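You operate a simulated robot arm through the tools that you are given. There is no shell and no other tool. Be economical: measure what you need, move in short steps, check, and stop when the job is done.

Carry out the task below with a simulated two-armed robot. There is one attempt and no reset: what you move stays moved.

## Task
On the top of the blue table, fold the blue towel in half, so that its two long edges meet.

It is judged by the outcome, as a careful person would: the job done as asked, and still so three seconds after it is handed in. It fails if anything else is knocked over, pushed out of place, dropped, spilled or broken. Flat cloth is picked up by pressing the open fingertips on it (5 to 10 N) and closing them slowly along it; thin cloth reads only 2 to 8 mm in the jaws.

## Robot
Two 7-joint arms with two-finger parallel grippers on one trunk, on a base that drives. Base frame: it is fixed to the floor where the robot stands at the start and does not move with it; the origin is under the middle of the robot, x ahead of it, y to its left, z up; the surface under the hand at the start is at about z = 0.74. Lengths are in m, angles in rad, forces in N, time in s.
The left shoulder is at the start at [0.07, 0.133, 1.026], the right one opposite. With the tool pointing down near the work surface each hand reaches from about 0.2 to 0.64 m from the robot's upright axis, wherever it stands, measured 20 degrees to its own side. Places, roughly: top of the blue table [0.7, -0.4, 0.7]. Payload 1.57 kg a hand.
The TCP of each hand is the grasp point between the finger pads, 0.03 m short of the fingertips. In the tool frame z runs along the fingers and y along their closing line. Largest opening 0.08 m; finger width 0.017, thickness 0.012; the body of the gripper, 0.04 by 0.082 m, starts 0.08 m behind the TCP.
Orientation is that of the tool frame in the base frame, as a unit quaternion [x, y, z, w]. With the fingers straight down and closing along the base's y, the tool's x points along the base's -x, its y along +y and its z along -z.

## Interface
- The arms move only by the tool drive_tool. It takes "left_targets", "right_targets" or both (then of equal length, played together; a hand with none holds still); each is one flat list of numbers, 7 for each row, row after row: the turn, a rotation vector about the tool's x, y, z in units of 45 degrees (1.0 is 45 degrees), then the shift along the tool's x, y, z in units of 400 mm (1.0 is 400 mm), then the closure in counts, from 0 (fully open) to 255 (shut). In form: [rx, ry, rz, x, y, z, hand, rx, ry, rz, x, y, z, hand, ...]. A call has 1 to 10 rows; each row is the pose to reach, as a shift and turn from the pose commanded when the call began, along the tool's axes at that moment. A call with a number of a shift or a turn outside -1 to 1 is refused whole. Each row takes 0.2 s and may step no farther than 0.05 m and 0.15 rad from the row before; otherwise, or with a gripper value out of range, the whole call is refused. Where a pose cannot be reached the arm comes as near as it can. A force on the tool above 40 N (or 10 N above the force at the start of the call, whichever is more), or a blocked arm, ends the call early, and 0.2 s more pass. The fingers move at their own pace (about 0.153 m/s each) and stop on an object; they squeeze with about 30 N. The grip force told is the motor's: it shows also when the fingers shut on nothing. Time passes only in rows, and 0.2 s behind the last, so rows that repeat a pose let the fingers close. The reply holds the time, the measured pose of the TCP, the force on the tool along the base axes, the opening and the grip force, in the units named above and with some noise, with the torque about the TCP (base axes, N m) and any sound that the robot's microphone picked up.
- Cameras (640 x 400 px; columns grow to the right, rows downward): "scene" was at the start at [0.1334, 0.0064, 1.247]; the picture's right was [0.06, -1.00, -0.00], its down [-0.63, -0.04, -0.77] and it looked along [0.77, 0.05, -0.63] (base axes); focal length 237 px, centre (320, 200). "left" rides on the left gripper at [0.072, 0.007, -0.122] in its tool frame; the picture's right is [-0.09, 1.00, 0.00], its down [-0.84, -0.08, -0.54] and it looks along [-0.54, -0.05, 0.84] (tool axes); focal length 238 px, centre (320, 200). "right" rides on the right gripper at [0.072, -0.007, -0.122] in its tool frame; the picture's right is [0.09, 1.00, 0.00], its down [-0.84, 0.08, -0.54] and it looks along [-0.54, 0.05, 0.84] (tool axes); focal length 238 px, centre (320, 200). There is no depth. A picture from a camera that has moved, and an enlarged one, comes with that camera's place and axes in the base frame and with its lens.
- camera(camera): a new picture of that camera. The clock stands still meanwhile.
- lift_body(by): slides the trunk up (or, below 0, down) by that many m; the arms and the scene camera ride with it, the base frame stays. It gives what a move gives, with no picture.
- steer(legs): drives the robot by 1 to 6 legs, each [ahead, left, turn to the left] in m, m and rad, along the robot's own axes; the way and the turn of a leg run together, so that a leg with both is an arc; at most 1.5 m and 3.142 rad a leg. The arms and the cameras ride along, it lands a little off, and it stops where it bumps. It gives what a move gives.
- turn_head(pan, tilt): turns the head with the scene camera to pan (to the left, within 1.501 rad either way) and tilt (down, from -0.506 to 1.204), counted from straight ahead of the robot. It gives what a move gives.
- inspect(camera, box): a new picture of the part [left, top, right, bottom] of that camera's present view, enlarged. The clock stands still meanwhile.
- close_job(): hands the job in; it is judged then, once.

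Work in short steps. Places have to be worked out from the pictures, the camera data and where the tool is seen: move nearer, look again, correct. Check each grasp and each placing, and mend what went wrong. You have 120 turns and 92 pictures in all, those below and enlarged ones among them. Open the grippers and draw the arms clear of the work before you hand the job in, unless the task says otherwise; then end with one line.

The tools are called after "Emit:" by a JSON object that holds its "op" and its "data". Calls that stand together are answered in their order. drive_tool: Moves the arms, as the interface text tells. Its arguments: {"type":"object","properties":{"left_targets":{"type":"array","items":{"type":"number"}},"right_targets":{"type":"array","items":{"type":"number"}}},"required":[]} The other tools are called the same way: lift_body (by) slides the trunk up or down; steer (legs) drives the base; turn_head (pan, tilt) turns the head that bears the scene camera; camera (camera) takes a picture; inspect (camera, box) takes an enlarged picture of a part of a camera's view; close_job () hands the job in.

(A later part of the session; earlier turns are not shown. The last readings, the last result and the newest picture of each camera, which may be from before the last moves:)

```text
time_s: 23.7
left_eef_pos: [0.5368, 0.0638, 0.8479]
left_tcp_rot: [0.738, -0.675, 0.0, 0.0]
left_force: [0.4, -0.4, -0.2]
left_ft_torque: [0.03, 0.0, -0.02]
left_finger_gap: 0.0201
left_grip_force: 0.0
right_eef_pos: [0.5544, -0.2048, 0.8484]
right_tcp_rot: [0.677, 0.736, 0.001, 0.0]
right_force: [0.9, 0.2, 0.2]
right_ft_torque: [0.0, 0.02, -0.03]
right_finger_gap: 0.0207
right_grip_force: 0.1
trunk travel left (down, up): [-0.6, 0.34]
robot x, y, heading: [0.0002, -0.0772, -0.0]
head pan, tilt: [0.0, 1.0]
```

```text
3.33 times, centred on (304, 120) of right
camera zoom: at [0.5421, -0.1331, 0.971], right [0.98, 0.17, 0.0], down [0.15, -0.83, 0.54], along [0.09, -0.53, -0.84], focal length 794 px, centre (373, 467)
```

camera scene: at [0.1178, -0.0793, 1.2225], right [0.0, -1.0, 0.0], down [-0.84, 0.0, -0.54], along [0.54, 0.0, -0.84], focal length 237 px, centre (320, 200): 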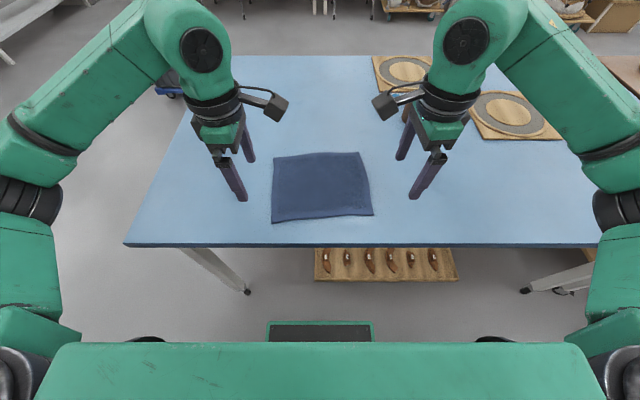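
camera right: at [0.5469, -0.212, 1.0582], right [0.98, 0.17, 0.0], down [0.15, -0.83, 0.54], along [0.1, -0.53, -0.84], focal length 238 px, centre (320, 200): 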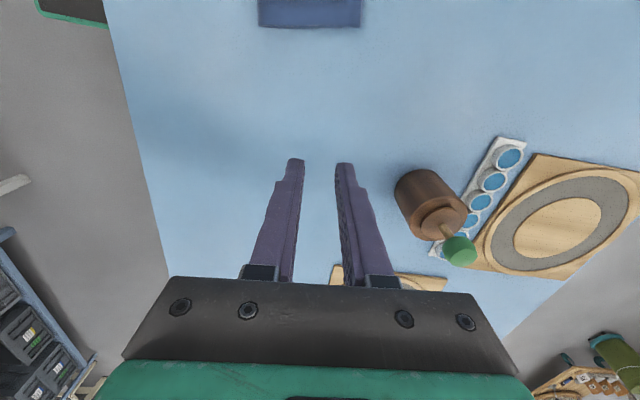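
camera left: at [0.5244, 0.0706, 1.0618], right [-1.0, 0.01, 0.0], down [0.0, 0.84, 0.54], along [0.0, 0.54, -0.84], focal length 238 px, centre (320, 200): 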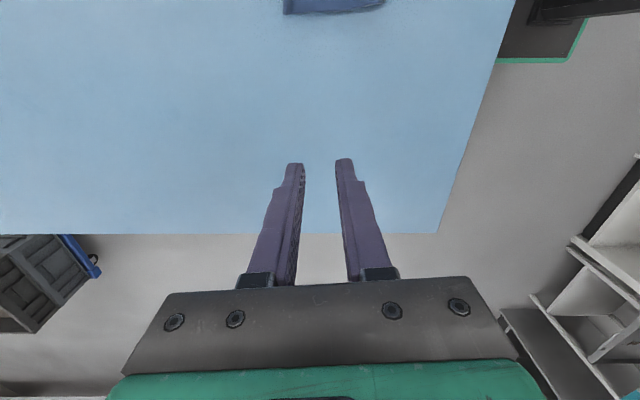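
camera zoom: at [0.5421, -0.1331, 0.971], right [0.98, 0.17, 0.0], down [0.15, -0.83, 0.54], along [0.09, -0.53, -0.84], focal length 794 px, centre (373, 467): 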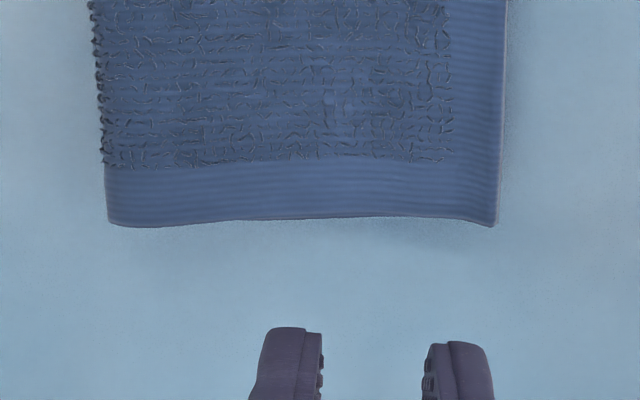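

Comparing with the earlier view of the bottom edge, the top overhangs it by about 9–11 mm along the length. I'll regrasp just the top edge at both ends and set it back by that much; first hover over the edge.

Emit:
{"op": "drive_tool", "data": {"left_targets": [0, 0, 0, 0.04, -0.026, 0.05, 178, 0, 0, 0, 0.085, -0.0525, 0.1, 178, 0, 0, 0, 0.085, -0.0525, 0.155, 178], "right_targets": [0, 0, 0, 0.036, 0.036, 0.05, 178, 0, 0, 0, 0.072, 0.0735, 0.1, 178, 0, 0, 0, 0.072, 0.0735, 0.155, 178]}}

Emit:
{"op": "inspect", "data": {"camera": "left", "box": [224, 60, 416, 180]}}

Emit:
{"op": "inspect", "data": {"camera": "right", "box": [224, 60, 416, 180]}}

```text
time_s: 24.5
left_eef_pos: [0.5573, 0.0314, 0.7907]
left_tcp_rot: [0.737, -0.676, 0.0, 0.001]
left_force: [0.3, 0.5, -0.2]
left_ft_torque: [-0.03, -0.01, -0.01]
left_finger_gap: 0.024
left_grip_force: 0.2
right_eef_pos: [0.5828, -0.1745, 0.7879]
right_tcp_rot: [0.677, 0.736, 0.0, 0.0]
right_force: [-0.8, -0.5, 0.0]
right_ft_torque: [-0.01, -0.01, -0.01]
right_finger_gap: 0.0241
right_grip_force: 0.0
trunk travel left (down, up): [-0.6, 0.34]
robot x, y, heading: [-0.0003, -0.0819, -0.001]
head pan, tilt: [0.0, 1.0]
```

```text
3.33 times, centred on (320, 120) of left
camera zoom: at [0.5581, -0.0414, 0.911], right [-1.0, 0.01, 0.0], down [0.01, 0.84, 0.54], along [0.0, 0.54, -0.84], focal length 794 px, centre (320, 467)
```

zoom: 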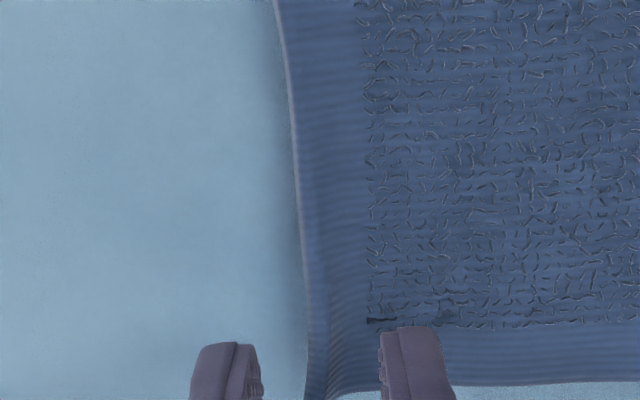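

```text
3.33 times, centred on (320, 120) of right
camera zoom: at [0.5698, -0.1022, 0.9095], right [0.98, 0.17, 0.0], down [0.15, -0.83, 0.54], along [0.09, -0.53, -0.84], focal length 794 px, centre (320, 467)
```

zoom: 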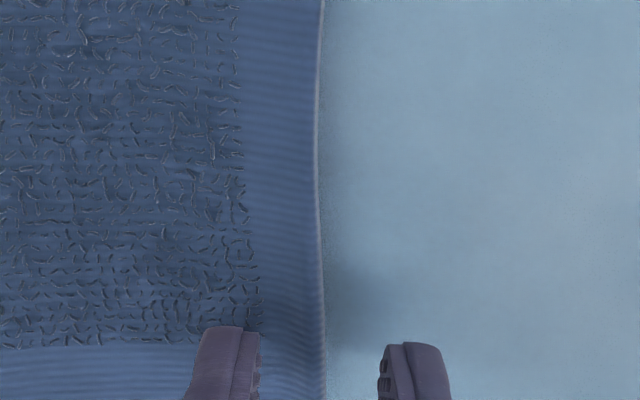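

Edges are centred in the jaws with the fingers well inside the ends. Lower gently to contact.

Emit:
{"op": "drive_tool", "data": {"left_targets": [0, 0, 0, 0, 0, 0.02, 178, 0, 0, 0, 0, 0, 0.032, 178], "right_targets": [0, 0, 0, 0, 0, 0.02, 178, 0, 0, 0, 0, 0, 0.032, 178]}}

```text
time_s: 25.1
left_eef_pos: [0.5575, 0.0301, 0.7765]
left_tcp_rot: [0.737, -0.676, 0.0, 0.0]
left_force: [-0.1, 0.3, 1.5]
left_ft_torque: [-0.01, 0.02, 0.01]
left_finger_gap: 0.0238
left_grip_force: 0.0
right_eef_pos: [0.5803, -0.1736, 0.7741]
right_tcp_rot: [0.678, 0.735, 0.002, 0.0]
right_force: [0.5, -1.4, 6.4]
right_ft_torque: [-0.03, 0.07, 0.02]
right_finger_gap: 0.0232
right_grip_force: 0.1
trunk travel left (down, up): [-0.6, 0.34]
robot x, y, heading: [-0.0017, -0.0809, 0.002]
head pan, tilt: [0.0, 1.0]
```

Right already touches with 6 N; left needs about 2 mm more.

Emit:
{"op": "drive_tool", "data": {"left_targets": [0, 0, 0, 0, 0, 0.005, 178]}}

```text
time_s: 25.5
left_eef_pos: [0.5565, 0.0302, 0.7759]
left_tcp_rot: [0.737, -0.676, 0.001, 0.0]
left_force: [-0.3, -0.1, 7.6]
left_ft_torque: [-0.05, 0.16, 0.02]
left_finger_gap: 0.0239
left_grip_force: 0.0
right_eef_pos: [0.5796, -0.1727, 0.7757]
right_tcp_rot: [0.677, 0.736, 0.002, 0.001]
right_force: [2.5, -0.9, 7.5]
right_ft_torque: [-0.04, 0.07, 0.0]
right_finger_gap: 0.0228
right_grip_force: 0.1
trunk travel left (down, up): [-0.6, 0.34]
robot x, y, heading: [0.0013, -0.0806, -0.001]
head pan, tilt: [0.0, 1.0]
```

Both press about 7.5 N. Close slowly, then lift 20 mm and look.

Emit:
{"op": "drive_tool", "data": {"left_targets": [0, 0, 0, 0, 0, 0, 188, 0, 0, 0, 0, 0, 0, 198, 0, 0, 0, 0, 0, 0, 208, 0, 0, 0, 0, 0, 0, 218, 0, 0, 0, 0, 0, 0, 228, 0, 0, 0, 0, 0, 0, 240, 0, 0, 0, 0, 0, 0, 255, 0, 0, 0, 0, 0, 0, 255], "right_targets": [0, 0, 0, 0, 0, 0, 188, 0, 0, 0, 0, 0, 0, 198, 0, 0, 0, 0, 0, 0, 208, 0, 0, 0, 0, 0, 0, 218, 0, 0, 0, 0, 0, 0, 228, 0, 0, 0, 0, 0, 0, 240, 0, 0, 0, 0, 0, 0, 255, 0, 0, 0, 0, 0, 0, 255]}}

Emit:
{"op": "drive_tool", "data": {"left_targets": [0, 0, 0, 0, 0, -0.02, 255, 0, 0, 0, 0, 0.01, -0.05, 255], "right_targets": [0, 0, 0, 0, 0, -0.02, 255, 0, 0, 0, 0, -0.01, -0.05, 255]}}

Emit:
{"op": "inspect", "data": {"camera": "left", "box": [224, 60, 416, 180]}}

Emit:
{"op": "inspect", "data": {"camera": "right", "box": [224, 60, 416, 180]}}

Emit:
{"op": "inspect", "data": {"camera": "scene", "box": [220, 100, 420, 225]}}

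```text
time_s: 27.3
left_eef_pos: [0.557, 0.0305, 0.7757]
left_tcp_rot: [0.738, -0.675, 0.0, 0.0]
left_force: [-0.4, -0.2, 8.8]
left_ft_torque: [-0.04, 0.1, -0.03]
left_finger_gap: 0.0026
left_grip_force: 24.1
right_eef_pos: [0.5783, -0.1734, 0.7756]
right_tcp_rot: [0.677, 0.736, 0.001, 0.0]
right_force: [-0.2, 0.3, 5.9]
right_ft_torque: [0.01, 0.07, 0.0]
right_finger_gap: 0.0027
right_grip_force: 23.8
trunk travel left (down, up): [-0.6, 0.34]
robot x, y, heading: [0.0001, -0.077, 0.004]
head pan, tilt: [0.0, 1.0]
```

```text
time_s: 27.9
left_eef_pos: [0.5539, 0.0308, 0.7936]
left_tcp_rot: [0.737, -0.675, -0.001, 0.0]
left_force: [0.2, -0.7, 0.5]
left_ft_torque: [0.0, -0.05, -0.01]
left_finger_gap: 0.0023
left_grip_force: 23.9
right_eef_pos: [0.5756, -0.1738, 0.7939]
right_tcp_rot: [0.676, 0.737, 0.001, 0.0]
right_force: [0.0, -0.5, -0.2]
right_ft_torque: [0.03, -0.04, 0.03]
right_finger_gap: 0.0027
right_grip_force: 23.8
trunk travel left (down, up): [-0.6, 0.34]
robot x, y, heading: [-0.0008, -0.0816, 0.006]
head pan, tilt: [0.0, 1.0]
```

```text
3.33 times, centred on (320, 120) of left
camera zoom: at [0.5536, -0.042, 0.9149], right [-1.0, 0.0, 0.0], down [0.0, 0.84, 0.54], along [0.0, 0.54, -0.84], focal length 794 px, centre (320, 467)
```

zoom: 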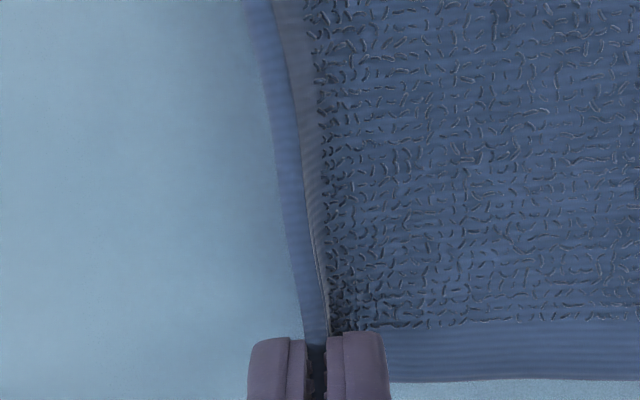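

```text
3.33 times, centred on (320, 120) of right
camera zoom: at [0.5626, -0.1016, 0.916], right [0.98, 0.17, 0.0], down [0.15, -0.83, 0.54], along [0.1, -0.53, -0.84], focal length 794 px, centre (320, 467)
```

zoom: 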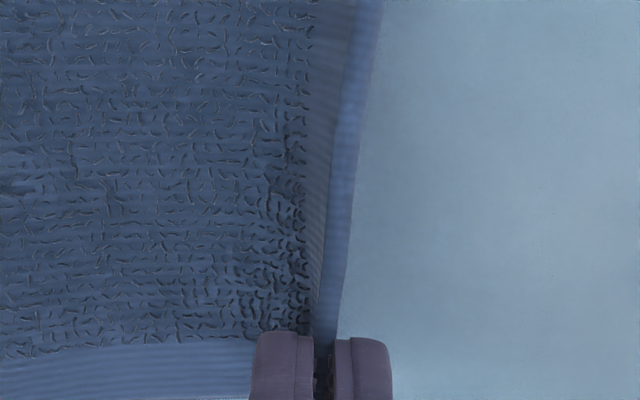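

```text
3.20 times, centred on (320, 162) of scene
camera zoom: at [0.1165, -0.0795, 1.2225], right [0.0, -1.0, 0.0], down [-0.84, 0.0, -0.54], along [0.54, 0.0, -0.84], focal length 757 px, centre (320, 320)
```

zoom: 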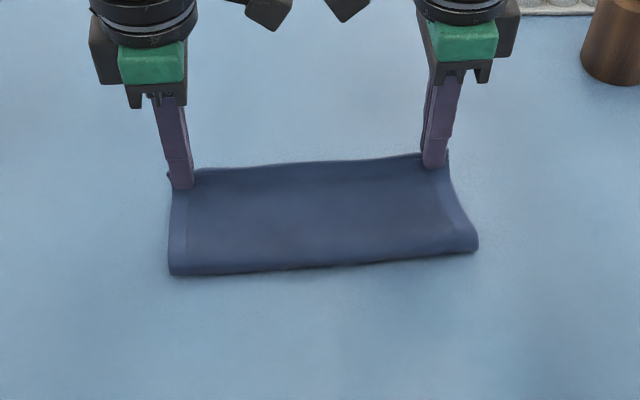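

The jaws hold about 2.5 mm of cloth. I lift 30 mm more and move back a little to see the bottom layer's edge.

Emit:
{"op": "drive_tool", "data": {"left_targets": [0, 0, 0, 0, 0.01, -0.04, 255, 0, 0, 0, 0, 0.03, -0.08, 255], "right_targets": [0, 0, 0, 0, -0.01, -0.04, 255, 0, 0, 0, 0, -0.03, -0.08, 255]}}

Emit:
{"op": "camera", "data": {"camera": "left"}}

Emit:
{"op": "camera", "data": {"camera": "right"}}

Emit:
{"op": "inspect", "data": {"camera": "scene", "box": [220, 100, 420, 225]}}

```text
time_s: 28.5
left_eef_pos: [0.542, 0.0284, 0.8248]
left_tcp_rot: [0.737, -0.675, 0.0, 0.001]
left_force: [-0.4, -0.4, -0.7]
left_ft_torque: [-0.03, -0.02, -0.02]
left_finger_gap: 0.0025
left_grip_force: 23.6
right_eef_pos: [0.5647, -0.1776, 0.8253]
right_tcp_rot: [0.677, 0.736, 0.001, -0.001]
right_force: [-0.2, 0.0, 0.1]
right_ft_torque: [0.02, 0.0, 0.02]
right_finger_gap: 0.0026
right_grip_force: 23.8
trunk travel left (down, up): [-0.6, 0.34]
robot x, y, heading: [-0.0015, -0.0783, 0.001]
head pan, tilt: [0.0, 1.0]
```

```text
54 pictures are left
camera left: at [0.5425, -0.0445, 0.9464], right [-1.0, 0.0, 0.0], down [0.0, 0.84, 0.54], along [0.0, 0.54, -0.84], focal length 238 px, centre (320, 200)
```

left: 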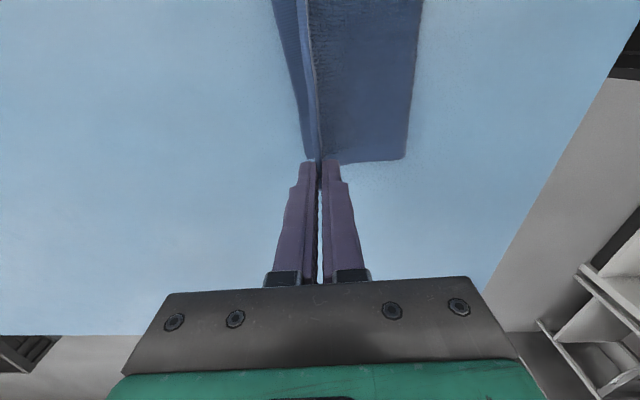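

```text
53 pictures are left
camera right: at [0.5521, -0.1051, 0.9479], right [0.98, 0.17, 0.0], down [0.15, -0.83, 0.54], along [0.1, -0.53, -0.84], focal length 238 px, centre (320, 200)
```

right: 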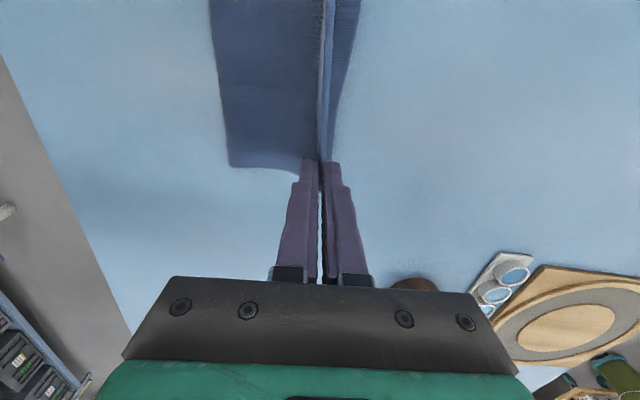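

```text
3.20 times, centred on (320, 162) of scene
camera zoom: at [0.117, -0.0795, 1.2225], right [0.0, -1.0, 0.0], down [-0.84, 0.0, -0.54], along [0.54, 0.0, -0.84], focal length 757 px, centre (320, 320)
```

zoom: 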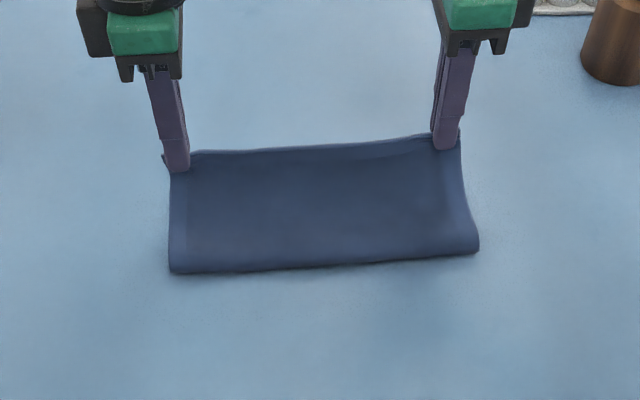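

Only the top layer is held, and the bottom edge shows at x ≈ 0.558 (left) and 0.580 (right). With about 15 mm of cloth unrolling beyond the pinch, the present x is right, so I lower straight down.

Emit:
{"op": "drive_tool", "data": {"left_targets": [0, 0, 0, 0, 0, 0.03, 255, 0, 0, 0, 0, 0, 0.06, 255, 0, 0, 0, 0, -0.001, 0.09, 255, 0, 0, 0, 0, -0.002, 0.117, 255], "right_targets": [0, 0, 0, 0, 0, 0.03, 255, 0, 0, 0, 0, 0, 0.06, 255, 0, 0, 0, 0, 0.001, 0.09, 255, 0, 0, 0, 0, 0.002, 0.117, 255]}}

Emit:
{"op": "inspect", "data": {"camera": "left", "box": [224, 60, 416, 180]}}

Emit:
{"op": "inspect", "data": {"camera": "right", "box": [224, 60, 416, 180]}}

```text
time_s: 29.5
left_eef_pos: [0.541, 0.0288, 0.7785]
left_tcp_rot: [0.737, -0.675, 0.001, -0.001]
left_force: [1.1, -0.7, 3.6]
left_ft_torque: [-0.03, -0.05, -0.06]
left_finger_gap: 0.0026
left_grip_force: 24.6
right_eef_pos: [0.5656, -0.1736, 0.7798]
right_tcp_rot: [0.677, 0.736, 0.002, 0.001]
right_force: [1.6, 1.2, 3.0]
right_ft_torque: [0.06, -0.04, -0.02]
right_finger_gap: 0.0025
right_grip_force: 23.8
trunk travel left (down, up): [-0.6, 0.34]
robot x, y, heading: [-0.0019, -0.0813, 0.001]
head pan, tilt: [0.0, 1.0]
```

```text
3.33 times, centred on (320, 120) of left
camera zoom: at [0.5413, -0.0435, 0.9003], right [-1.0, 0.01, 0.0], down [0.0, 0.84, 0.54], along [0.0, 0.54, -0.84], focal length 794 px, centre (320, 467)
```

zoom: 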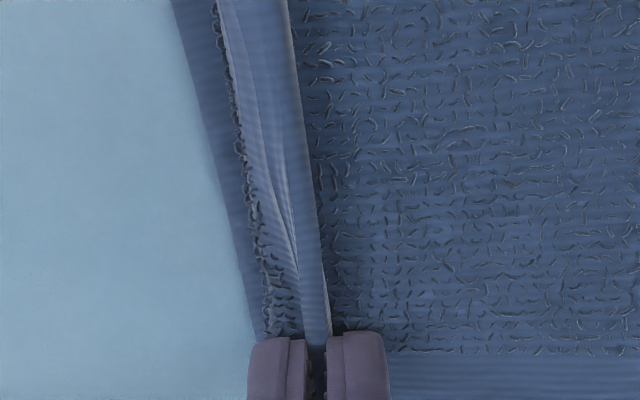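

```text
3.33 times, centred on (320, 120) of right
camera zoom: at [0.553, -0.1028, 0.9014], right [0.98, 0.17, 0.0], down [0.15, -0.83, 0.54], along [0.1, -0.53, -0.84], focal length 794 px, centre (320, 467)
```

zoom: 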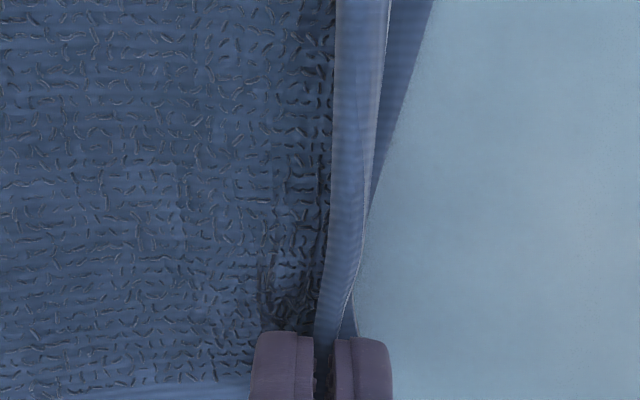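

Left matches (bottom edge 14 mm beyond the pinch), but at right it's only about 7 mm beyond. I shift the right pinch back 7 mm, slightly raised, then set it down.

Emit:
{"op": "drive_tool", "data": {"right_targets": [0, 0, 0, 0, 0, -0.025, 255, 0, 0, 0, 0, -0.009, -0.03, 255, 0, 0, 0, 0, -0.019, -0.03, 255, 0, 0, 0, 0, -0.019, -0.012, 255, 0, 0, 0, 0, -0.019, -0.001, 255]}}

Emit:
{"op": "inspect", "data": {"camera": "right", "box": [224, 60, 416, 180]}}

```text
time_s: 30.7
left_eef_pos: [0.5404, 0.0288, 0.7788]
left_tcp_rot: [0.737, -0.676, 0.0, 0.0]
left_force: [2.3, -1.5, 4.3]
left_ft_torque: [-0.03, -0.02, -0.03]
left_finger_gap: 0.0026
left_grip_force: 24.1
right_eef_pos: [0.5583, -0.1746, 0.7772]
right_tcp_rot: [0.678, 0.736, 0.001, 0.0]
right_force: [-0.3, -0.4, 5.9]
right_ft_torque: [-0.01, -0.04, 0.01]
right_finger_gap: 0.0024
right_grip_force: 24.1
trunk travel left (down, up): [-0.6, 0.34]
robot x, y, heading: [-0.0021, -0.0831, -0.001]
head pan, tilt: [0.0, 1.0]
```

```text
3.33 times, centred on (320, 120) of right
camera zoom: at [0.5458, -0.1029, 0.9013], right [0.98, 0.17, 0.0], down [0.15, -0.83, 0.54], along [0.1, -0.53, -0.84], focal length 794 px, centre (320, 467)
```

zoom: 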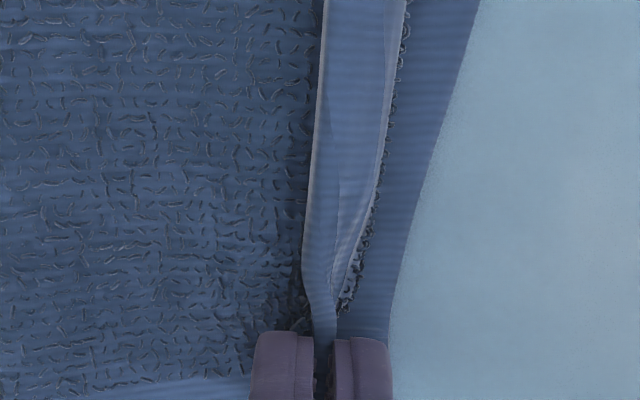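

Right is now also 15 mm short of the bottom edge. Release slowly and lift.

Emit:
{"op": "drive_tool", "data": {"left_targets": [0, 0, 0, 0, 0, 0, 235, 0, 0, 0, 0, 0, 0, 220, 0, 0, 0, 0, 0, -0.005, 205, 0, 0, 0, 0, 0, -0.015, 190, 0, 0, 0, 0, 0, -0.04, 190, 0, 0, 0, -0.02, 0, -0.08, 190, 0, 0, 0, -0.06, 0, -0.16, 190], "right_targets": [0, 0, 0, 0, 0, 0, 235, 0, 0, 0, 0, 0, 0, 220, 0, 0, 0, 0, 0, -0.005, 205, 0, 0, 0, 0, 0, -0.015, 190, 0, 0, 0, 0, 0, -0.04, 190, 0, 0, 0, -0.02, 0, -0.08, 190, 0, 0, 0, -0.06, 0, -0.16, 190]}}

Emit:
{"op": "inspect", "data": {"camera": "left", "box": [240, 60, 432, 180]}}

Emit:
{"op": "inspect", "data": {"camera": "right", "box": [208, 60, 400, 180]}}

Emit:
{"op": "inspect", "data": {"camera": "scene", "box": [256, 130, 384, 210]}}

```text
time_s: 32.3
left_eef_pos: [0.5413, 0.0532, 0.8407]
left_tcp_rot: [0.737, -0.676, 0.0, 0.0]
left_force: [-0.1, -0.1, -0.2]
left_ft_torque: [0.0, 0.0, -0.05]
left_finger_gap: 0.0204
left_grip_force: 0.1
right_eef_pos: [0.5578, -0.2018, 0.8426]
right_tcp_rot: [0.677, 0.736, 0.001, 0.0]
right_force: [-0.1, -0.2, 0.1]
right_ft_torque: [0.05, -0.02, 0.05]
right_finger_gap: 0.0202
right_grip_force: 0.0
trunk travel left (down, up): [-0.6, 0.34]
robot x, y, heading: [0.0005, -0.0777, 0.003]
head pan, tilt: [0.0, 1.0]
```

```text
3.33 times, centred on (336, 120) of left
camera zoom: at [0.5406, -0.0194, 0.9632], right [-1.0, 0.01, 0.0], down [0.0, 0.84, 0.54], along [0.0, 0.54, -0.84], focal length 794 px, centre (267, 467)
```

zoom: 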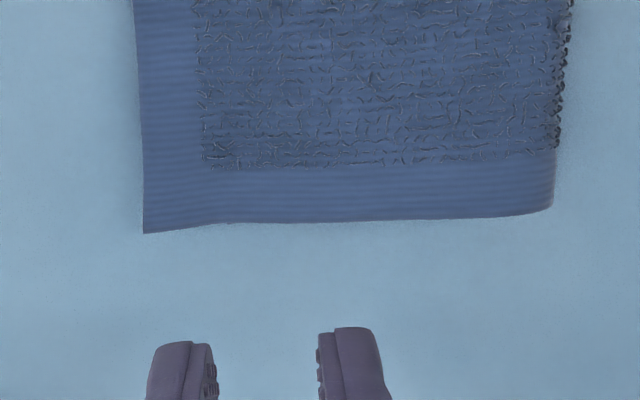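

```text
3.33 times, centred on (304, 120) of right
camera zoom: at [0.5454, -0.1298, 0.9657], right [0.98, 0.18, 0.0], down [0.15, -0.83, 0.54], along [0.1, -0.53, -0.84], focal length 794 px, centre (373, 467)
```

zoom: 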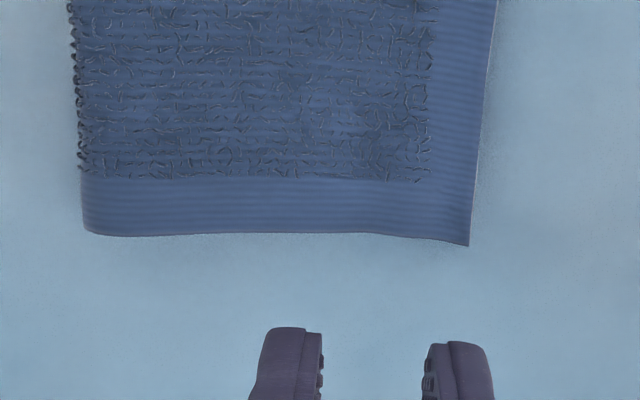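

```text
5.00 times, centred on (320, 170) of scene
camera zoom: at [0.1161, -0.0793, 1.2226], right [0.0, -1.0, 0.0], down [-0.84, 0.0, -0.54], along [0.54, 0.0, -0.84], focal length 1183 px, centre (320, 350)
```

zoom: 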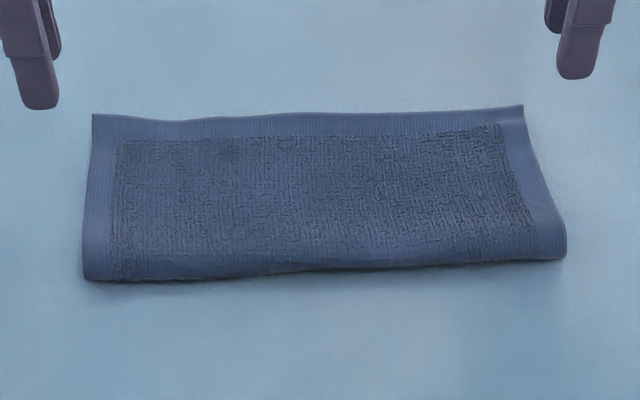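

Measured again: the top still overhangs about 20 mm at left and 11 mm at right, because the slack at the fold springs forward. I'll regrasp the top edge, open the fold well back so the bottom lies flat, then refold shorter. First go to the edge.

Emit:
{"op": "drive_tool", "data": {"left_targets": [0, 0, 0, 0.03, -0.037, 0.05, 178, 0, 0, 0, 0.065, -0.0735, 0.1, 178, 0, 0, 0, 0.065, -0.0735, 0.14, 178, 0, 0, 0, 0.065, -0.0735, 0.154, 178], "right_targets": [0, 0, 0, 0.03, 0.033, 0.05, 178, 0, 0, 0, 0.0645, 0.066, 0.1, 178, 0, 0, 0, 0.0645, 0.066, 0.14, 178, 0, 0, 0, 0.0645, 0.066, 0.159, 178]}}

Emit:
{"op": "inspect", "data": {"camera": "left", "box": [224, 60, 416, 180]}}

Emit:
{"op": "inspect", "data": {"camera": "right", "box": [224, 60, 416, 180]}}

```text
time_s: 33.3
left_eef_pos: [0.5748, 0.0303, 0.7798]
left_tcp_rot: [0.738, -0.675, 0.0, 0.0]
left_force: [0.0, 0.1, -0.3]
left_ft_torque: [-0.04, 0.0, 0.0]
left_finger_gap: 0.0243
left_grip_force: 0.0
right_eef_pos: [0.5847, -0.1715, 0.778]
right_tcp_rot: [0.677, 0.736, 0.0, -0.001]
right_force: [-0.4, 0.0, 1.7]
right_ft_torque: [-0.02, 0.07, 0.0]
right_finger_gap: 0.0245
right_grip_force: 0.1
trunk travel left (down, up): [-0.6, 0.34]
robot x, y, heading: [-0.0001, -0.0795, -0.0]
head pan, tilt: [0.0, 1.0]
```

```text
3.33 times, centred on (320, 120) of left
camera zoom: at [0.5743, -0.0417, 0.9016], right [-1.0, 0.01, 0.0], down [0.0, 0.84, 0.54], along [0.0, 0.54, -0.84], focal length 794 px, centre (320, 467)
```

zoom: 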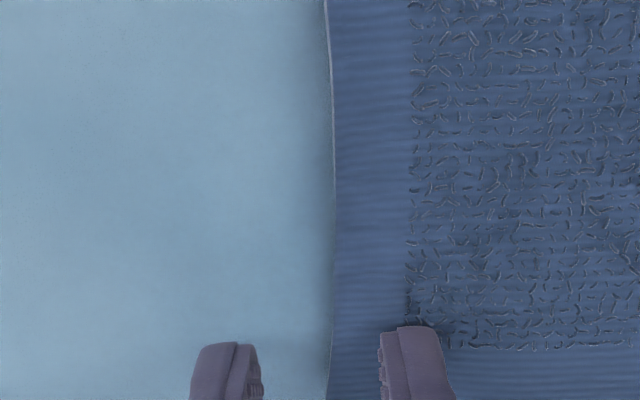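

```text
3.33 times, centred on (320, 120) of right
camera zoom: at [0.5723, -0.0998, 0.8998], right [0.98, 0.17, 0.0], down [0.15, -0.83, 0.54], along [0.09, -0.53, -0.84], focal length 794 px, centre (320, 467)
```

zoom: 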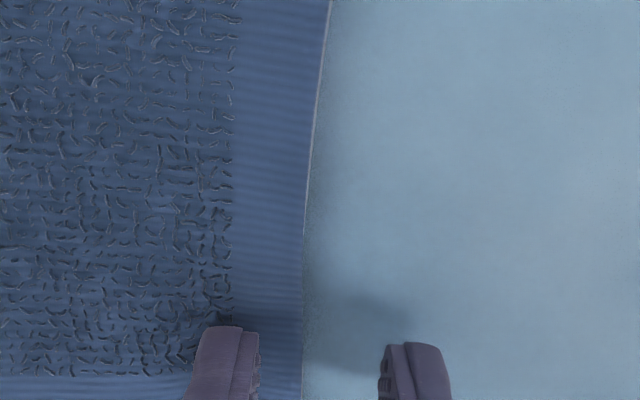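

The edges are 2–4 mm nearer than the jaw centres; I shift back accordingly and press to contact.

Emit:
{"op": "drive_tool", "data": {"left_targets": [0, 0, 0, 0, 0.01, 0, 178, 0, 0, 0, 0, 0.01, 0.011, 178], "right_targets": [0, 0, 0, 0, -0.013, -0.005, 178, 0, 0, 0, 0, -0.013, 0.005, 178]}}

```text
time_s: 33.9
left_eef_pos: [0.5692, 0.0307, 0.7761]
left_tcp_rot: [0.737, -0.676, 0.0, -0.001]
left_force: [0.1, 0.1, 1.8]
left_ft_torque: [0.02, 0.02, -0.01]
left_finger_gap: 0.0236
left_grip_force: 0.1
right_eef_pos: [0.5788, -0.1709, 0.7766]
right_tcp_rot: [0.677, 0.736, 0.002, 0.001]
right_force: [-0.2, 0.6, 1.8]
right_ft_torque: [-0.03, 0.03, 0.0]
right_finger_gap: 0.0241
right_grip_force: 0.1
trunk travel left (down, up): [-0.6, 0.34]
robot x, y, heading: [-0.0006, -0.0825, 0.003]
head pan, tilt: [0.0, 1.0]
```

Light contact (2 N each); press about 1.5 mm more.

Emit:
{"op": "drive_tool", "data": {"left_targets": [0, 0, 0, 0, 0, 0.004, 178], "right_targets": [0, 0, 0, 0, 0, 0.004, 178]}}

```text
time_s: 34.3
left_eef_pos: [0.5678, 0.0302, 0.7754]
left_tcp_rot: [0.738, -0.675, 0.0, 0.0]
left_force: [1.6, 1.0, 3.2]
left_ft_torque: [0.0, 0.05, -0.02]
left_finger_gap: 0.0233
left_grip_force: 0.1
right_eef_pos: [0.5776, -0.1714, 0.7756]
right_tcp_rot: [0.677, 0.736, 0.001, 0.0]
right_force: [1.3, -1.0, 4.0]
right_ft_torque: [-0.06, 0.06, 0.05]
right_finger_gap: 0.0238
right_grip_force: 0.2
trunk travel left (down, up): [-0.6, 0.34]
robot x, y, heading: [0.0016, -0.0789, -0.008]
head pan, tilt: [0.0, 1.0]
```

Slightly more pressure (about 7 N), then close slowly and lift while moving back.

Emit:
{"op": "drive_tool", "data": {"left_targets": [0, 0, 0, 0, 0, 0.004, 178, 0, 0, 0, 0, 0, 0.004, 188, 0, 0, 0, 0, 0, 0.004, 198, 0, 0, 0, 0, 0, 0.004, 208, 0, 0, 0, 0, 0, 0.004, 218, 0, 0, 0, 0, 0, 0.004, 228, 0, 0, 0, 0, 0, 0.004, 240, 0, 0, 0, 0, 0, 0.004, 255, 0, 0, 0, 0, 0, 0.004, 255], "right_targets": [0, 0, 0, 0, 0, 0.003, 178, 0, 0, 0, 0, 0, 0.003, 188, 0, 0, 0, 0, 0, 0.003, 198, 0, 0, 0, 0, 0, 0.003, 208, 0, 0, 0, 0, 0, 0.003, 218, 0, 0, 0, 0, 0, 0.003, 228, 0, 0, 0, 0, 0, 0.003, 240, 0, 0, 0, 0, 0, 0.003, 255, 0, 0, 0, 0, 0, 0.003, 255]}}

Emit:
{"op": "drive_tool", "data": {"left_targets": [0, 0, 0, 0, 0, -0.03, 255, 0, 0, 0, 0, 0.01, -0.07, 255, 0, 0, 0, 0, 0.04, -0.11, 255, 0, 0, 0, 0, 0.08, -0.15, 255], "right_targets": [0, 0, 0, 0, 0, -0.03, 255, 0, 0, 0, 0, -0.01, -0.07, 255, 0, 0, 0, 0, -0.04, -0.11, 255, 0, 0, 0, 0, -0.08, -0.15, 255]}}

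Emit:
{"op": "camera", "data": {"camera": "left"}}

Emit:
{"op": "camera", "data": {"camera": "right"}}

Emit:
{"op": "inspect", "data": {"camera": "scene", "box": [220, 100, 420, 225]}}

```text
time_s: 36.3
left_eef_pos: [0.5673, 0.0295, 0.7745]
left_tcp_rot: [0.738, -0.675, 0.001, -0.001]
left_force: [-0.3, -0.3, 11.1]
left_ft_torque: [0.0, 0.09, 0.02]
left_finger_gap: 0.0
left_grip_force: 21.2
right_eef_pos: [0.5784, -0.1704, 0.7759]
right_tcp_rot: [0.677, 0.736, 0.002, 0.001]
right_force: [-0.5, 0.2, 4.9]
right_ft_torque: [0.01, 0.05, 0.0]
right_finger_gap: 0.0001
right_grip_force: 21.1
trunk travel left (down, up): [-0.6, 0.34]
robot x, y, heading: [0.0002, -0.0772, -0.001]
head pan, tilt: [0.0, 1.0]
```

```text
time_s: 37.3
left_eef_pos: [0.5349, 0.0268, 0.8336]
left_tcp_rot: [0.737, -0.676, 0.001, 0.0]
left_force: [-0.5, -0.2, 0.8]
left_ft_torque: [0.01, -0.06, 0.04]
left_finger_gap: 0.0002
left_grip_force: 21.7
right_eef_pos: [0.5483, -0.1754, 0.8351]
right_tcp_rot: [0.677, 0.736, 0.0, 0.0]
right_force: [-0.3, 0.2, -0.3]
right_ft_torque: [-0.01, -0.06, 0.03]
right_finger_gap: 0.0
right_grip_force: 21.9
trunk travel left (down, up): [-0.6, 0.34]
robot x, y, heading: [0.003, -0.0801, -0.005]
head pan, tilt: [0.0, 1.0]
```

```text
43 pictures are left
camera left: at [0.5348, -0.0457, 0.9549], right [-1.0, 0.0, 0.0], down [0.0, 0.84, 0.54], along [0.0, 0.54, -0.84], focal length 238 px, centre (320, 200)
```

left: 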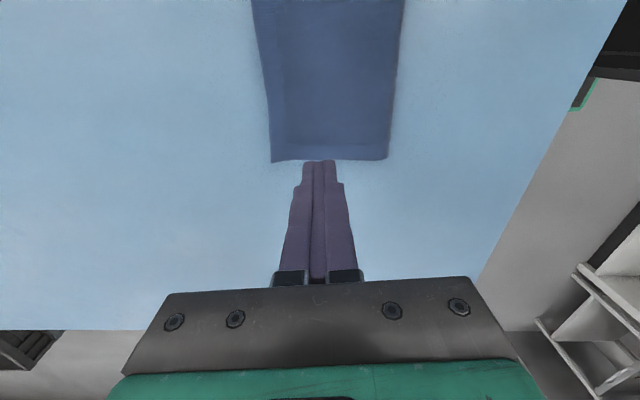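

```text
42 pictures are left
camera right: at [0.5357, -0.1017, 0.9578], right [0.98, 0.17, 0.0], down [0.15, -0.83, 0.54], along [0.1, -0.53, -0.84], focal length 238 px, centre (320, 200)
```

right: 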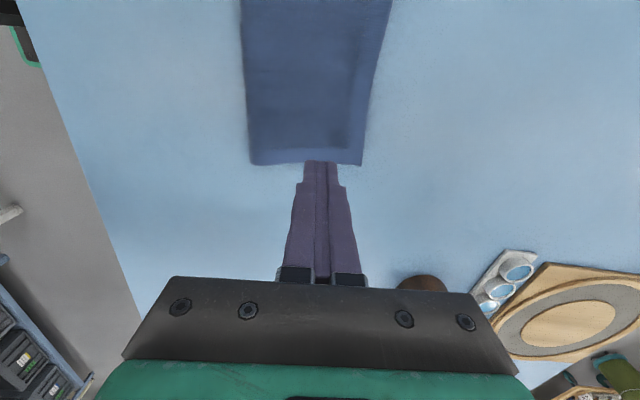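

```text
3.20 times, centred on (320, 162) of scene
camera zoom: at [0.1161, -0.0794, 1.2226], right [0.0, -1.0, 0.0], down [-0.84, 0.0, -0.54], along [0.54, 0.0, -0.84], focal length 757 px, centre (320, 320)
```

zoom: 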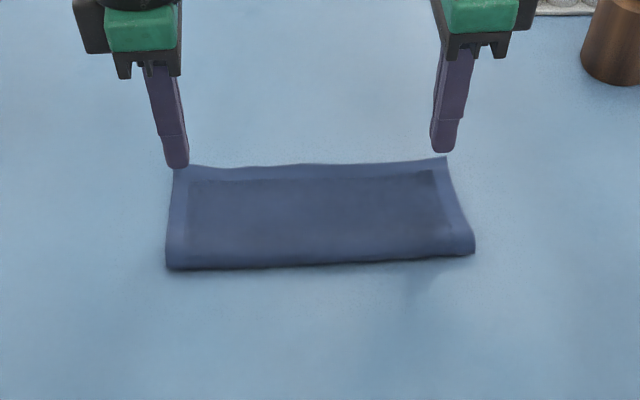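

Missed this time (jaws shut empty, towel nudged a few mm). I'll regrasp deeper: 30 mm opening, centred 10 mm inside the edge as in the first successful pick.

Emit:
{"op": "drive_tool", "data": {"left_targets": [0, 0, 0, 0, -0.045, 0.03, 159, 0, 0, 0, 0, -0.0925, 0.08, 159, 0, 0, 0, 0, -0.0925, 0.12, 159, 0, 0, 0, 0, -0.0925, 0.137, 159], "right_targets": [0, 0, 0, 0, 0.045, 0.03, 159, 0, 0, 0, 0, 0.0875, 0.08, 159, 0, 0, 0, 0, 0.0875, 0.12, 159, 0, 0, 0, 0, 0.0875, 0.139, 159]}}

Emit:
{"op": "inspect", "data": {"camera": "left", "box": [224, 60, 416, 180]}}

Emit:
{"op": "inspect", "data": {"camera": "right", "box": [224, 60, 416, 180]}}

```text
time_s: 38.3
left_eef_pos: [0.5739, 0.0294, 0.7791]
left_tcp_rot: [0.737, -0.675, -0.001, 0.001]
left_force: [0.4, 0.2, 0.2]
left_ft_torque: [0.0, 0.02, 0.01]
left_finger_gap: 0.03
left_grip_force: 0.0
right_eef_pos: [0.582, -0.1732, 0.779]
right_tcp_rot: [0.677, 0.736, 0.0, -0.001]
right_force: [-0.3, 0.6, 1.7]
right_ft_torque: [0.03, 0.02, 0.0]
right_finger_gap: 0.03
right_grip_force: 0.0
trunk travel left (down, up): [-0.6, 0.34]
robot x, y, heading: [0.0026, -0.0832, -0.001]
head pan, tilt: [0.0, 1.0]
```

```text
3.33 times, centred on (320, 120) of left
camera zoom: at [0.5737, -0.0427, 0.9002], right [-1.0, 0.01, 0.0], down [0.0, 0.84, 0.54], along [0.0, 0.54, -0.84], focal length 794 px, centre (320, 467)
```

zoom: 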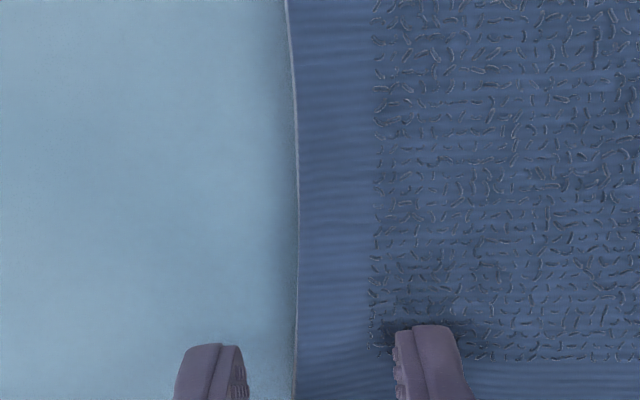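

```text
3.33 times, centred on (320, 120) of right
camera zoom: at [0.5703, -0.0995, 0.9002], right [0.98, 0.17, 0.0], down [0.15, -0.83, 0.54], along [0.1, -0.53, -0.84], focal length 794 px, centre (320, 467)
```

zoom: 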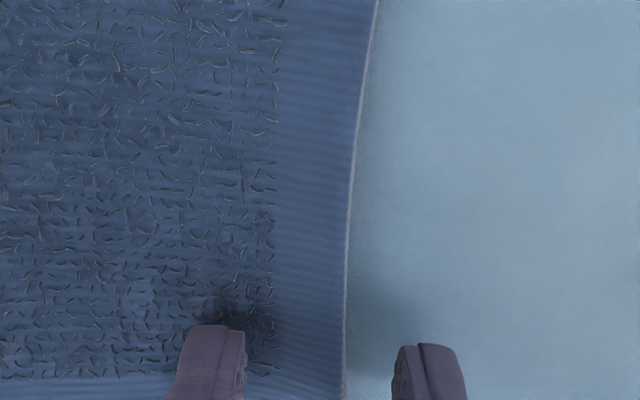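

Edges lie 5 mm outside jaw centre on both: about 20 mm of cloth to gather. Press.

Emit:
{"op": "drive_tool", "data": {"left_targets": [0, 0, 0, 0, 0, 0.008, 159, 0, 0, 0, 0, 0, 0.014, 159], "right_targets": [0, 0, 0, 0, 0, 0.006, 159, 0, 0, 0, 0, 0, 0.011, 159]}}

```text
time_s: 38.9
left_eef_pos: [0.5742, 0.0304, 0.7762]
left_tcp_rot: [0.737, -0.676, 0.002, 0.001]
left_force: [-0.1, 0.4, 10.6]
left_ft_torque: [-0.04, 0.25, 0.02]
left_finger_gap: 0.0299
left_grip_force: 0.1
right_eef_pos: [0.5821, -0.1719, 0.7753]
right_tcp_rot: [0.677, 0.736, 0.002, 0.001]
right_force: [2.1, 0.4, 5.3]
right_ft_torque: [0.02, 0.09, -0.01]
right_finger_gap: 0.0287
right_grip_force: 0.0
trunk travel left (down, up): [-0.6, 0.34]
robot x, y, heading: [-0.0, -0.0778, 0.002]
head pan, tilt: [0.0, 1.0]
```

Pressing about 10 and 5 N (right a touch more); close slowly.

Emit:
{"op": "drive_tool", "data": {"left_targets": [0, 0, 0, 0, 0, 0, 168, 0, 0, 0, 0, 0, 0, 178, 0, 0, 0, 0, 0, 0, 188, 0, 0, 0, 0, 0, 0, 198, 0, 0, 0, 0, 0, 0, 208, 0, 0, 0, 0, 0, 0, 218, 0, 0, 0, 0, 0, 0, 228, 0, 0, 0, 0, 0, 0, 238, 0, 0, 0, 0, 0, 0, 255, 0, 0, 0, 0, 0, 0, 255], "right_targets": [0, 0, 0, 0, 0, 0.002, 168, 0, 0, 0, 0, 0, 0.002, 178, 0, 0, 0, 0, 0, 0.002, 188, 0, 0, 0, 0, 0, 0.002, 198, 0, 0, 0, 0, 0, 0.002, 208, 0, 0, 0, 0, 0, 0.002, 218, 0, 0, 0, 0, 0, 0.002, 228, 0, 0, 0, 0, 0, 0.002, 238, 0, 0, 0, 0, 0, 0.002, 255, 0, 0, 0, 0, 0, 0.002, 255]}}

```text
time_s: 41.1
left_eef_pos: [0.5699, 0.0301, 0.7764]
left_tcp_rot: [0.737, -0.676, 0.001, -0.002]
left_force: [-3.6, -0.9, 15.4]
left_ft_torque: [-0.04, 0.16, -0.02]
left_finger_gap: 0.004
left_grip_force: 25.1
right_eef_pos: [0.5809, -0.1725, 0.7771]
right_tcp_rot: [0.677, 0.736, 0.003, 0.001]
right_force: [-1.6, 0.8, 8.5]
right_ft_torque: [0.05, 0.02, -0.03]
right_finger_gap: 0.003
right_grip_force: 23.7
trunk travel left (down, up): [-0.6, 0.34]
robot x, y, heading: [-0.0011, -0.0802, 0.001]
head pan, tilt: [0.0, 1.0]
```

Cloth caught (4 and 3 mm). Lift up and back over the fold so the bottom layer lies flat.

Emit:
{"op": "drive_tool", "data": {"left_targets": [0, 0, 0, 0, 0, -0.03, 255, 0, 0, 0, 0, 0.005, -0.07, 255, 0, 0, 0, 0, 0.03, -0.11, 255, 0, 0, 0, 0, 0.07, -0.145, 255, 0, 0, 0, 0, 0.11, -0.17, 255, 0, 0, 0, 0, 0.15, -0.18, 255], "right_targets": [0, 0, 0, 0, 0, -0.03, 255, 0, 0, 0, 0, -0.005, -0.07, 255, 0, 0, 0, 0, -0.03, -0.11, 255, 0, 0, 0, 0, -0.07, -0.145, 255, 0, 0, 0, 0, -0.11, -0.17, 255, 0, 0, 0, 0, -0.15, -0.18, 255]}}

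Emit:
{"op": "camera", "data": {"camera": "left"}}

Emit:
{"op": "camera", "data": {"camera": "right"}}

Emit:
{"op": "inspect", "data": {"camera": "scene", "box": [220, 100, 420, 225]}}

```text
time_s: 42.5
left_eef_pos: [0.5137, 0.0249, 0.847]
left_tcp_rot: [0.738, -0.675, 0.001, 0.0]
left_force: [-0.1, -0.2, -0.6]
left_ft_torque: [-0.02, -0.02, 0.03]
left_finger_gap: 0.0028
left_grip_force: 23.8
right_eef_pos: [0.525, -0.1762, 0.8472]
right_tcp_rot: [0.677, 0.736, 0.001, 0.001]
right_force: [-0.1, 0.3, -0.7]
right_ft_torque: [0.06, 0.0, -0.01]
right_finger_gap: 0.003
right_grip_force: 24.5
trunk travel left (down, up): [-0.6, 0.34]
robot x, y, heading: [0.0042, -0.0748, 0.0]
head pan, tilt: [0.0, 1.0]
```

```text
38 pictures are left
camera left: at [0.5136, -0.0469, 0.9682], right [-1.0, 0.0, 0.0], down [0.0, 0.84, 0.54], along [0.0, 0.54, -0.84], focal length 238 px, centre (320, 200)
```

left: 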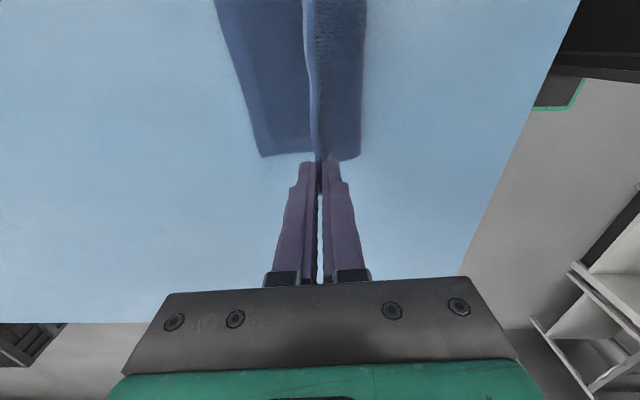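

```text
37 pictures are left
camera right: at [0.5117, -0.1034, 0.9689], right [0.98, 0.17, 0.0], down [0.15, -0.83, 0.54], along [0.1, -0.53, -0.84], focal length 238 px, centre (320, 200)
```

right: 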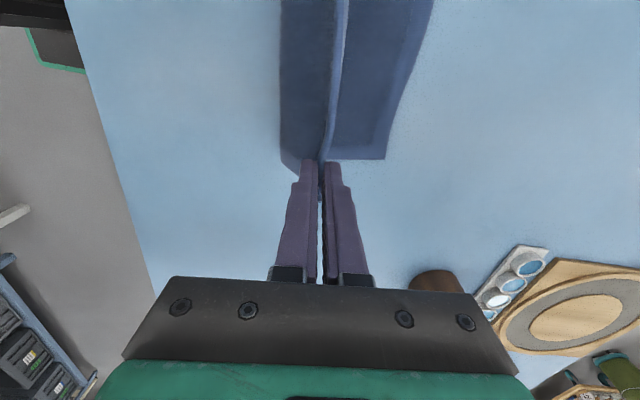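

```text
3.20 times, centred on (320, 162) of scene
camera zoom: at [0.1171, -0.0794, 1.2226], right [0.0, -1.0, 0.0], down [-0.84, 0.0, -0.54], along [0.54, 0.0, -0.84], focal length 757 px, centre (320, 320)
```

zoom: 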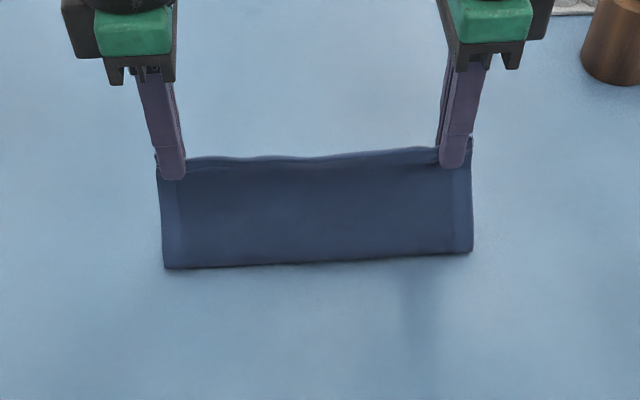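

The bottom edge is clearly visible: x ≈ 0.572 (left corner) and 0.594 (right corner). I move back over the ideal fold line, then arc forward, ending the pinch about 26 mm short of the bottom edge.

Emit:
{"op": "drive_tool", "data": {"left_targets": [0, 0, 0, 0, 0.05, 0, 255, 0, 0, 0, 0, 0.104, 0, 255, 0, 0, 0, 0, 0.104, 0, 255, 0, 0, 0, 0, 0.0717, 0.003, 255, 0, 0, 0, 0, 0.039, 0.01, 255, 0, 0, 0, 0, 0.009, 0.025, 255, 0, 0, 0, 0, -0.018, 0.0425, 255, 0, 0, 0, 0, -0.061, 0.0925, 255, 0, 0, 0, 0, -0.0795, 0.1375, 255, 0, 0, 0, 0, -0.0845, 0.17, 255], "right_targets": [0, 0, 0, 0, -0.042, 0, 255, 0, 0, 0, 0, -0.085, 0, 255, 0, 0, 0, 0, -0.085, 0, 255, 0, 0, 0, 0, -0.0525, 0.003, 255, 0, 0, 0, 0, -0.02, 0.01, 255, 0, 0, 0, 0, 0.01, 0.025, 255, 0, 0, 0, 0, 0.0375, 0.0425, 255, 0, 0, 0, 0, 0.08, 0.0925, 255, 0, 0, 0, 0, 0.099, 0.1375, 255, 0, 0, 0, 0, 0.104, 0.17, 255]}}

Emit:
{"op": "camera", "data": {"camera": "left"}}

Emit:
{"op": "camera", "data": {"camera": "right"}}

Emit:
{"op": "inspect", "data": {"camera": "scene", "box": [220, 100, 420, 225]}}

```text
time_s: 44.7
left_eef_pos: [0.5485, 0.0289, 0.7787]
left_tcp_rot: [0.738, -0.675, 0.002, 0.0]
left_force: [0.3, -1.1, 6.8]
left_ft_torque: [-0.05, -0.05, 0.0]
left_finger_gap: 0.0027
left_grip_force: 24.3
right_eef_pos: [0.5644, -0.174, 0.7775]
right_tcp_rot: [0.677, 0.736, 0.001, 0.0]
right_force: [0.2, 0.4, 1.1]
right_ft_torque: [0.05, 0.0, -0.02]
right_finger_gap: 0.003
right_grip_force: 24.0
trunk travel left (down, up): [-0.6, 0.34]
robot x, y, heading: [-0.0039, -0.0805, -0.002]
head pan, tilt: [0.0, 1.0]
```

```text
35 pictures are left
camera left: at [0.5488, -0.0439, 0.9003], right [-1.0, 0.01, 0.0], down [0.0, 0.84, 0.54], along [0.0, 0.54, -0.84], focal length 238 px, centre (320, 200)
```

left: 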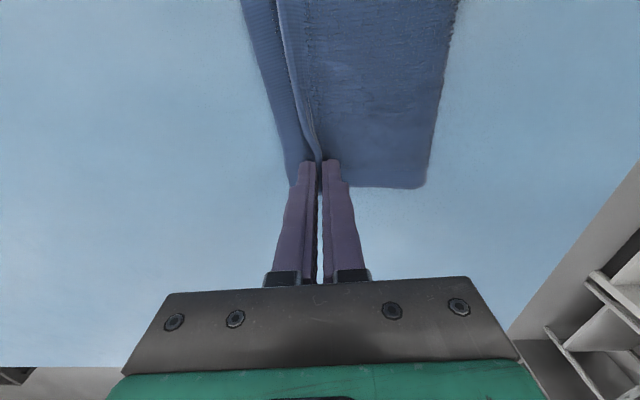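

```text
34 pictures are left
camera right: at [0.5519, -0.1007, 0.9009], right [0.98, 0.18, 0.0], down [0.15, -0.83, 0.54], along [0.1, -0.53, -0.84], focal length 238 px, centre (320, 200)
```

right: 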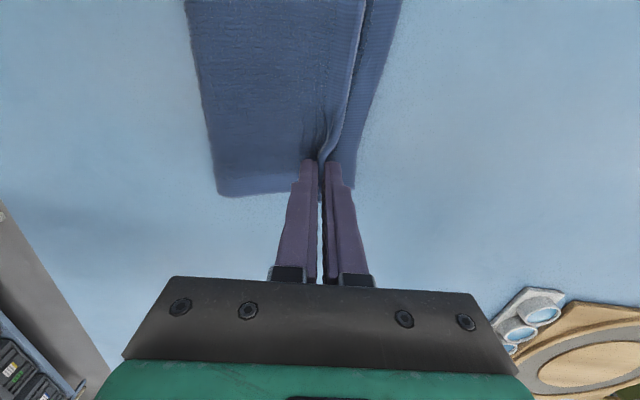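

```text
3.20 times, centred on (320, 162) of scene
camera zoom: at [0.1161, -0.0797, 1.2229], right [0.0, -1.0, 0.0], down [-0.84, 0.0, -0.54], along [0.54, 0.0, -0.84], focal length 757 px, centre (320, 320)
```

zoom: 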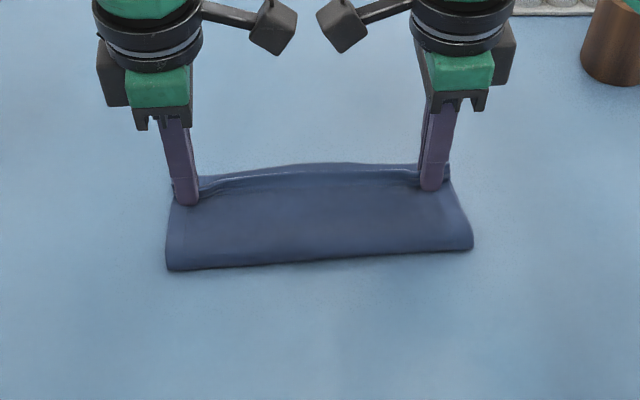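

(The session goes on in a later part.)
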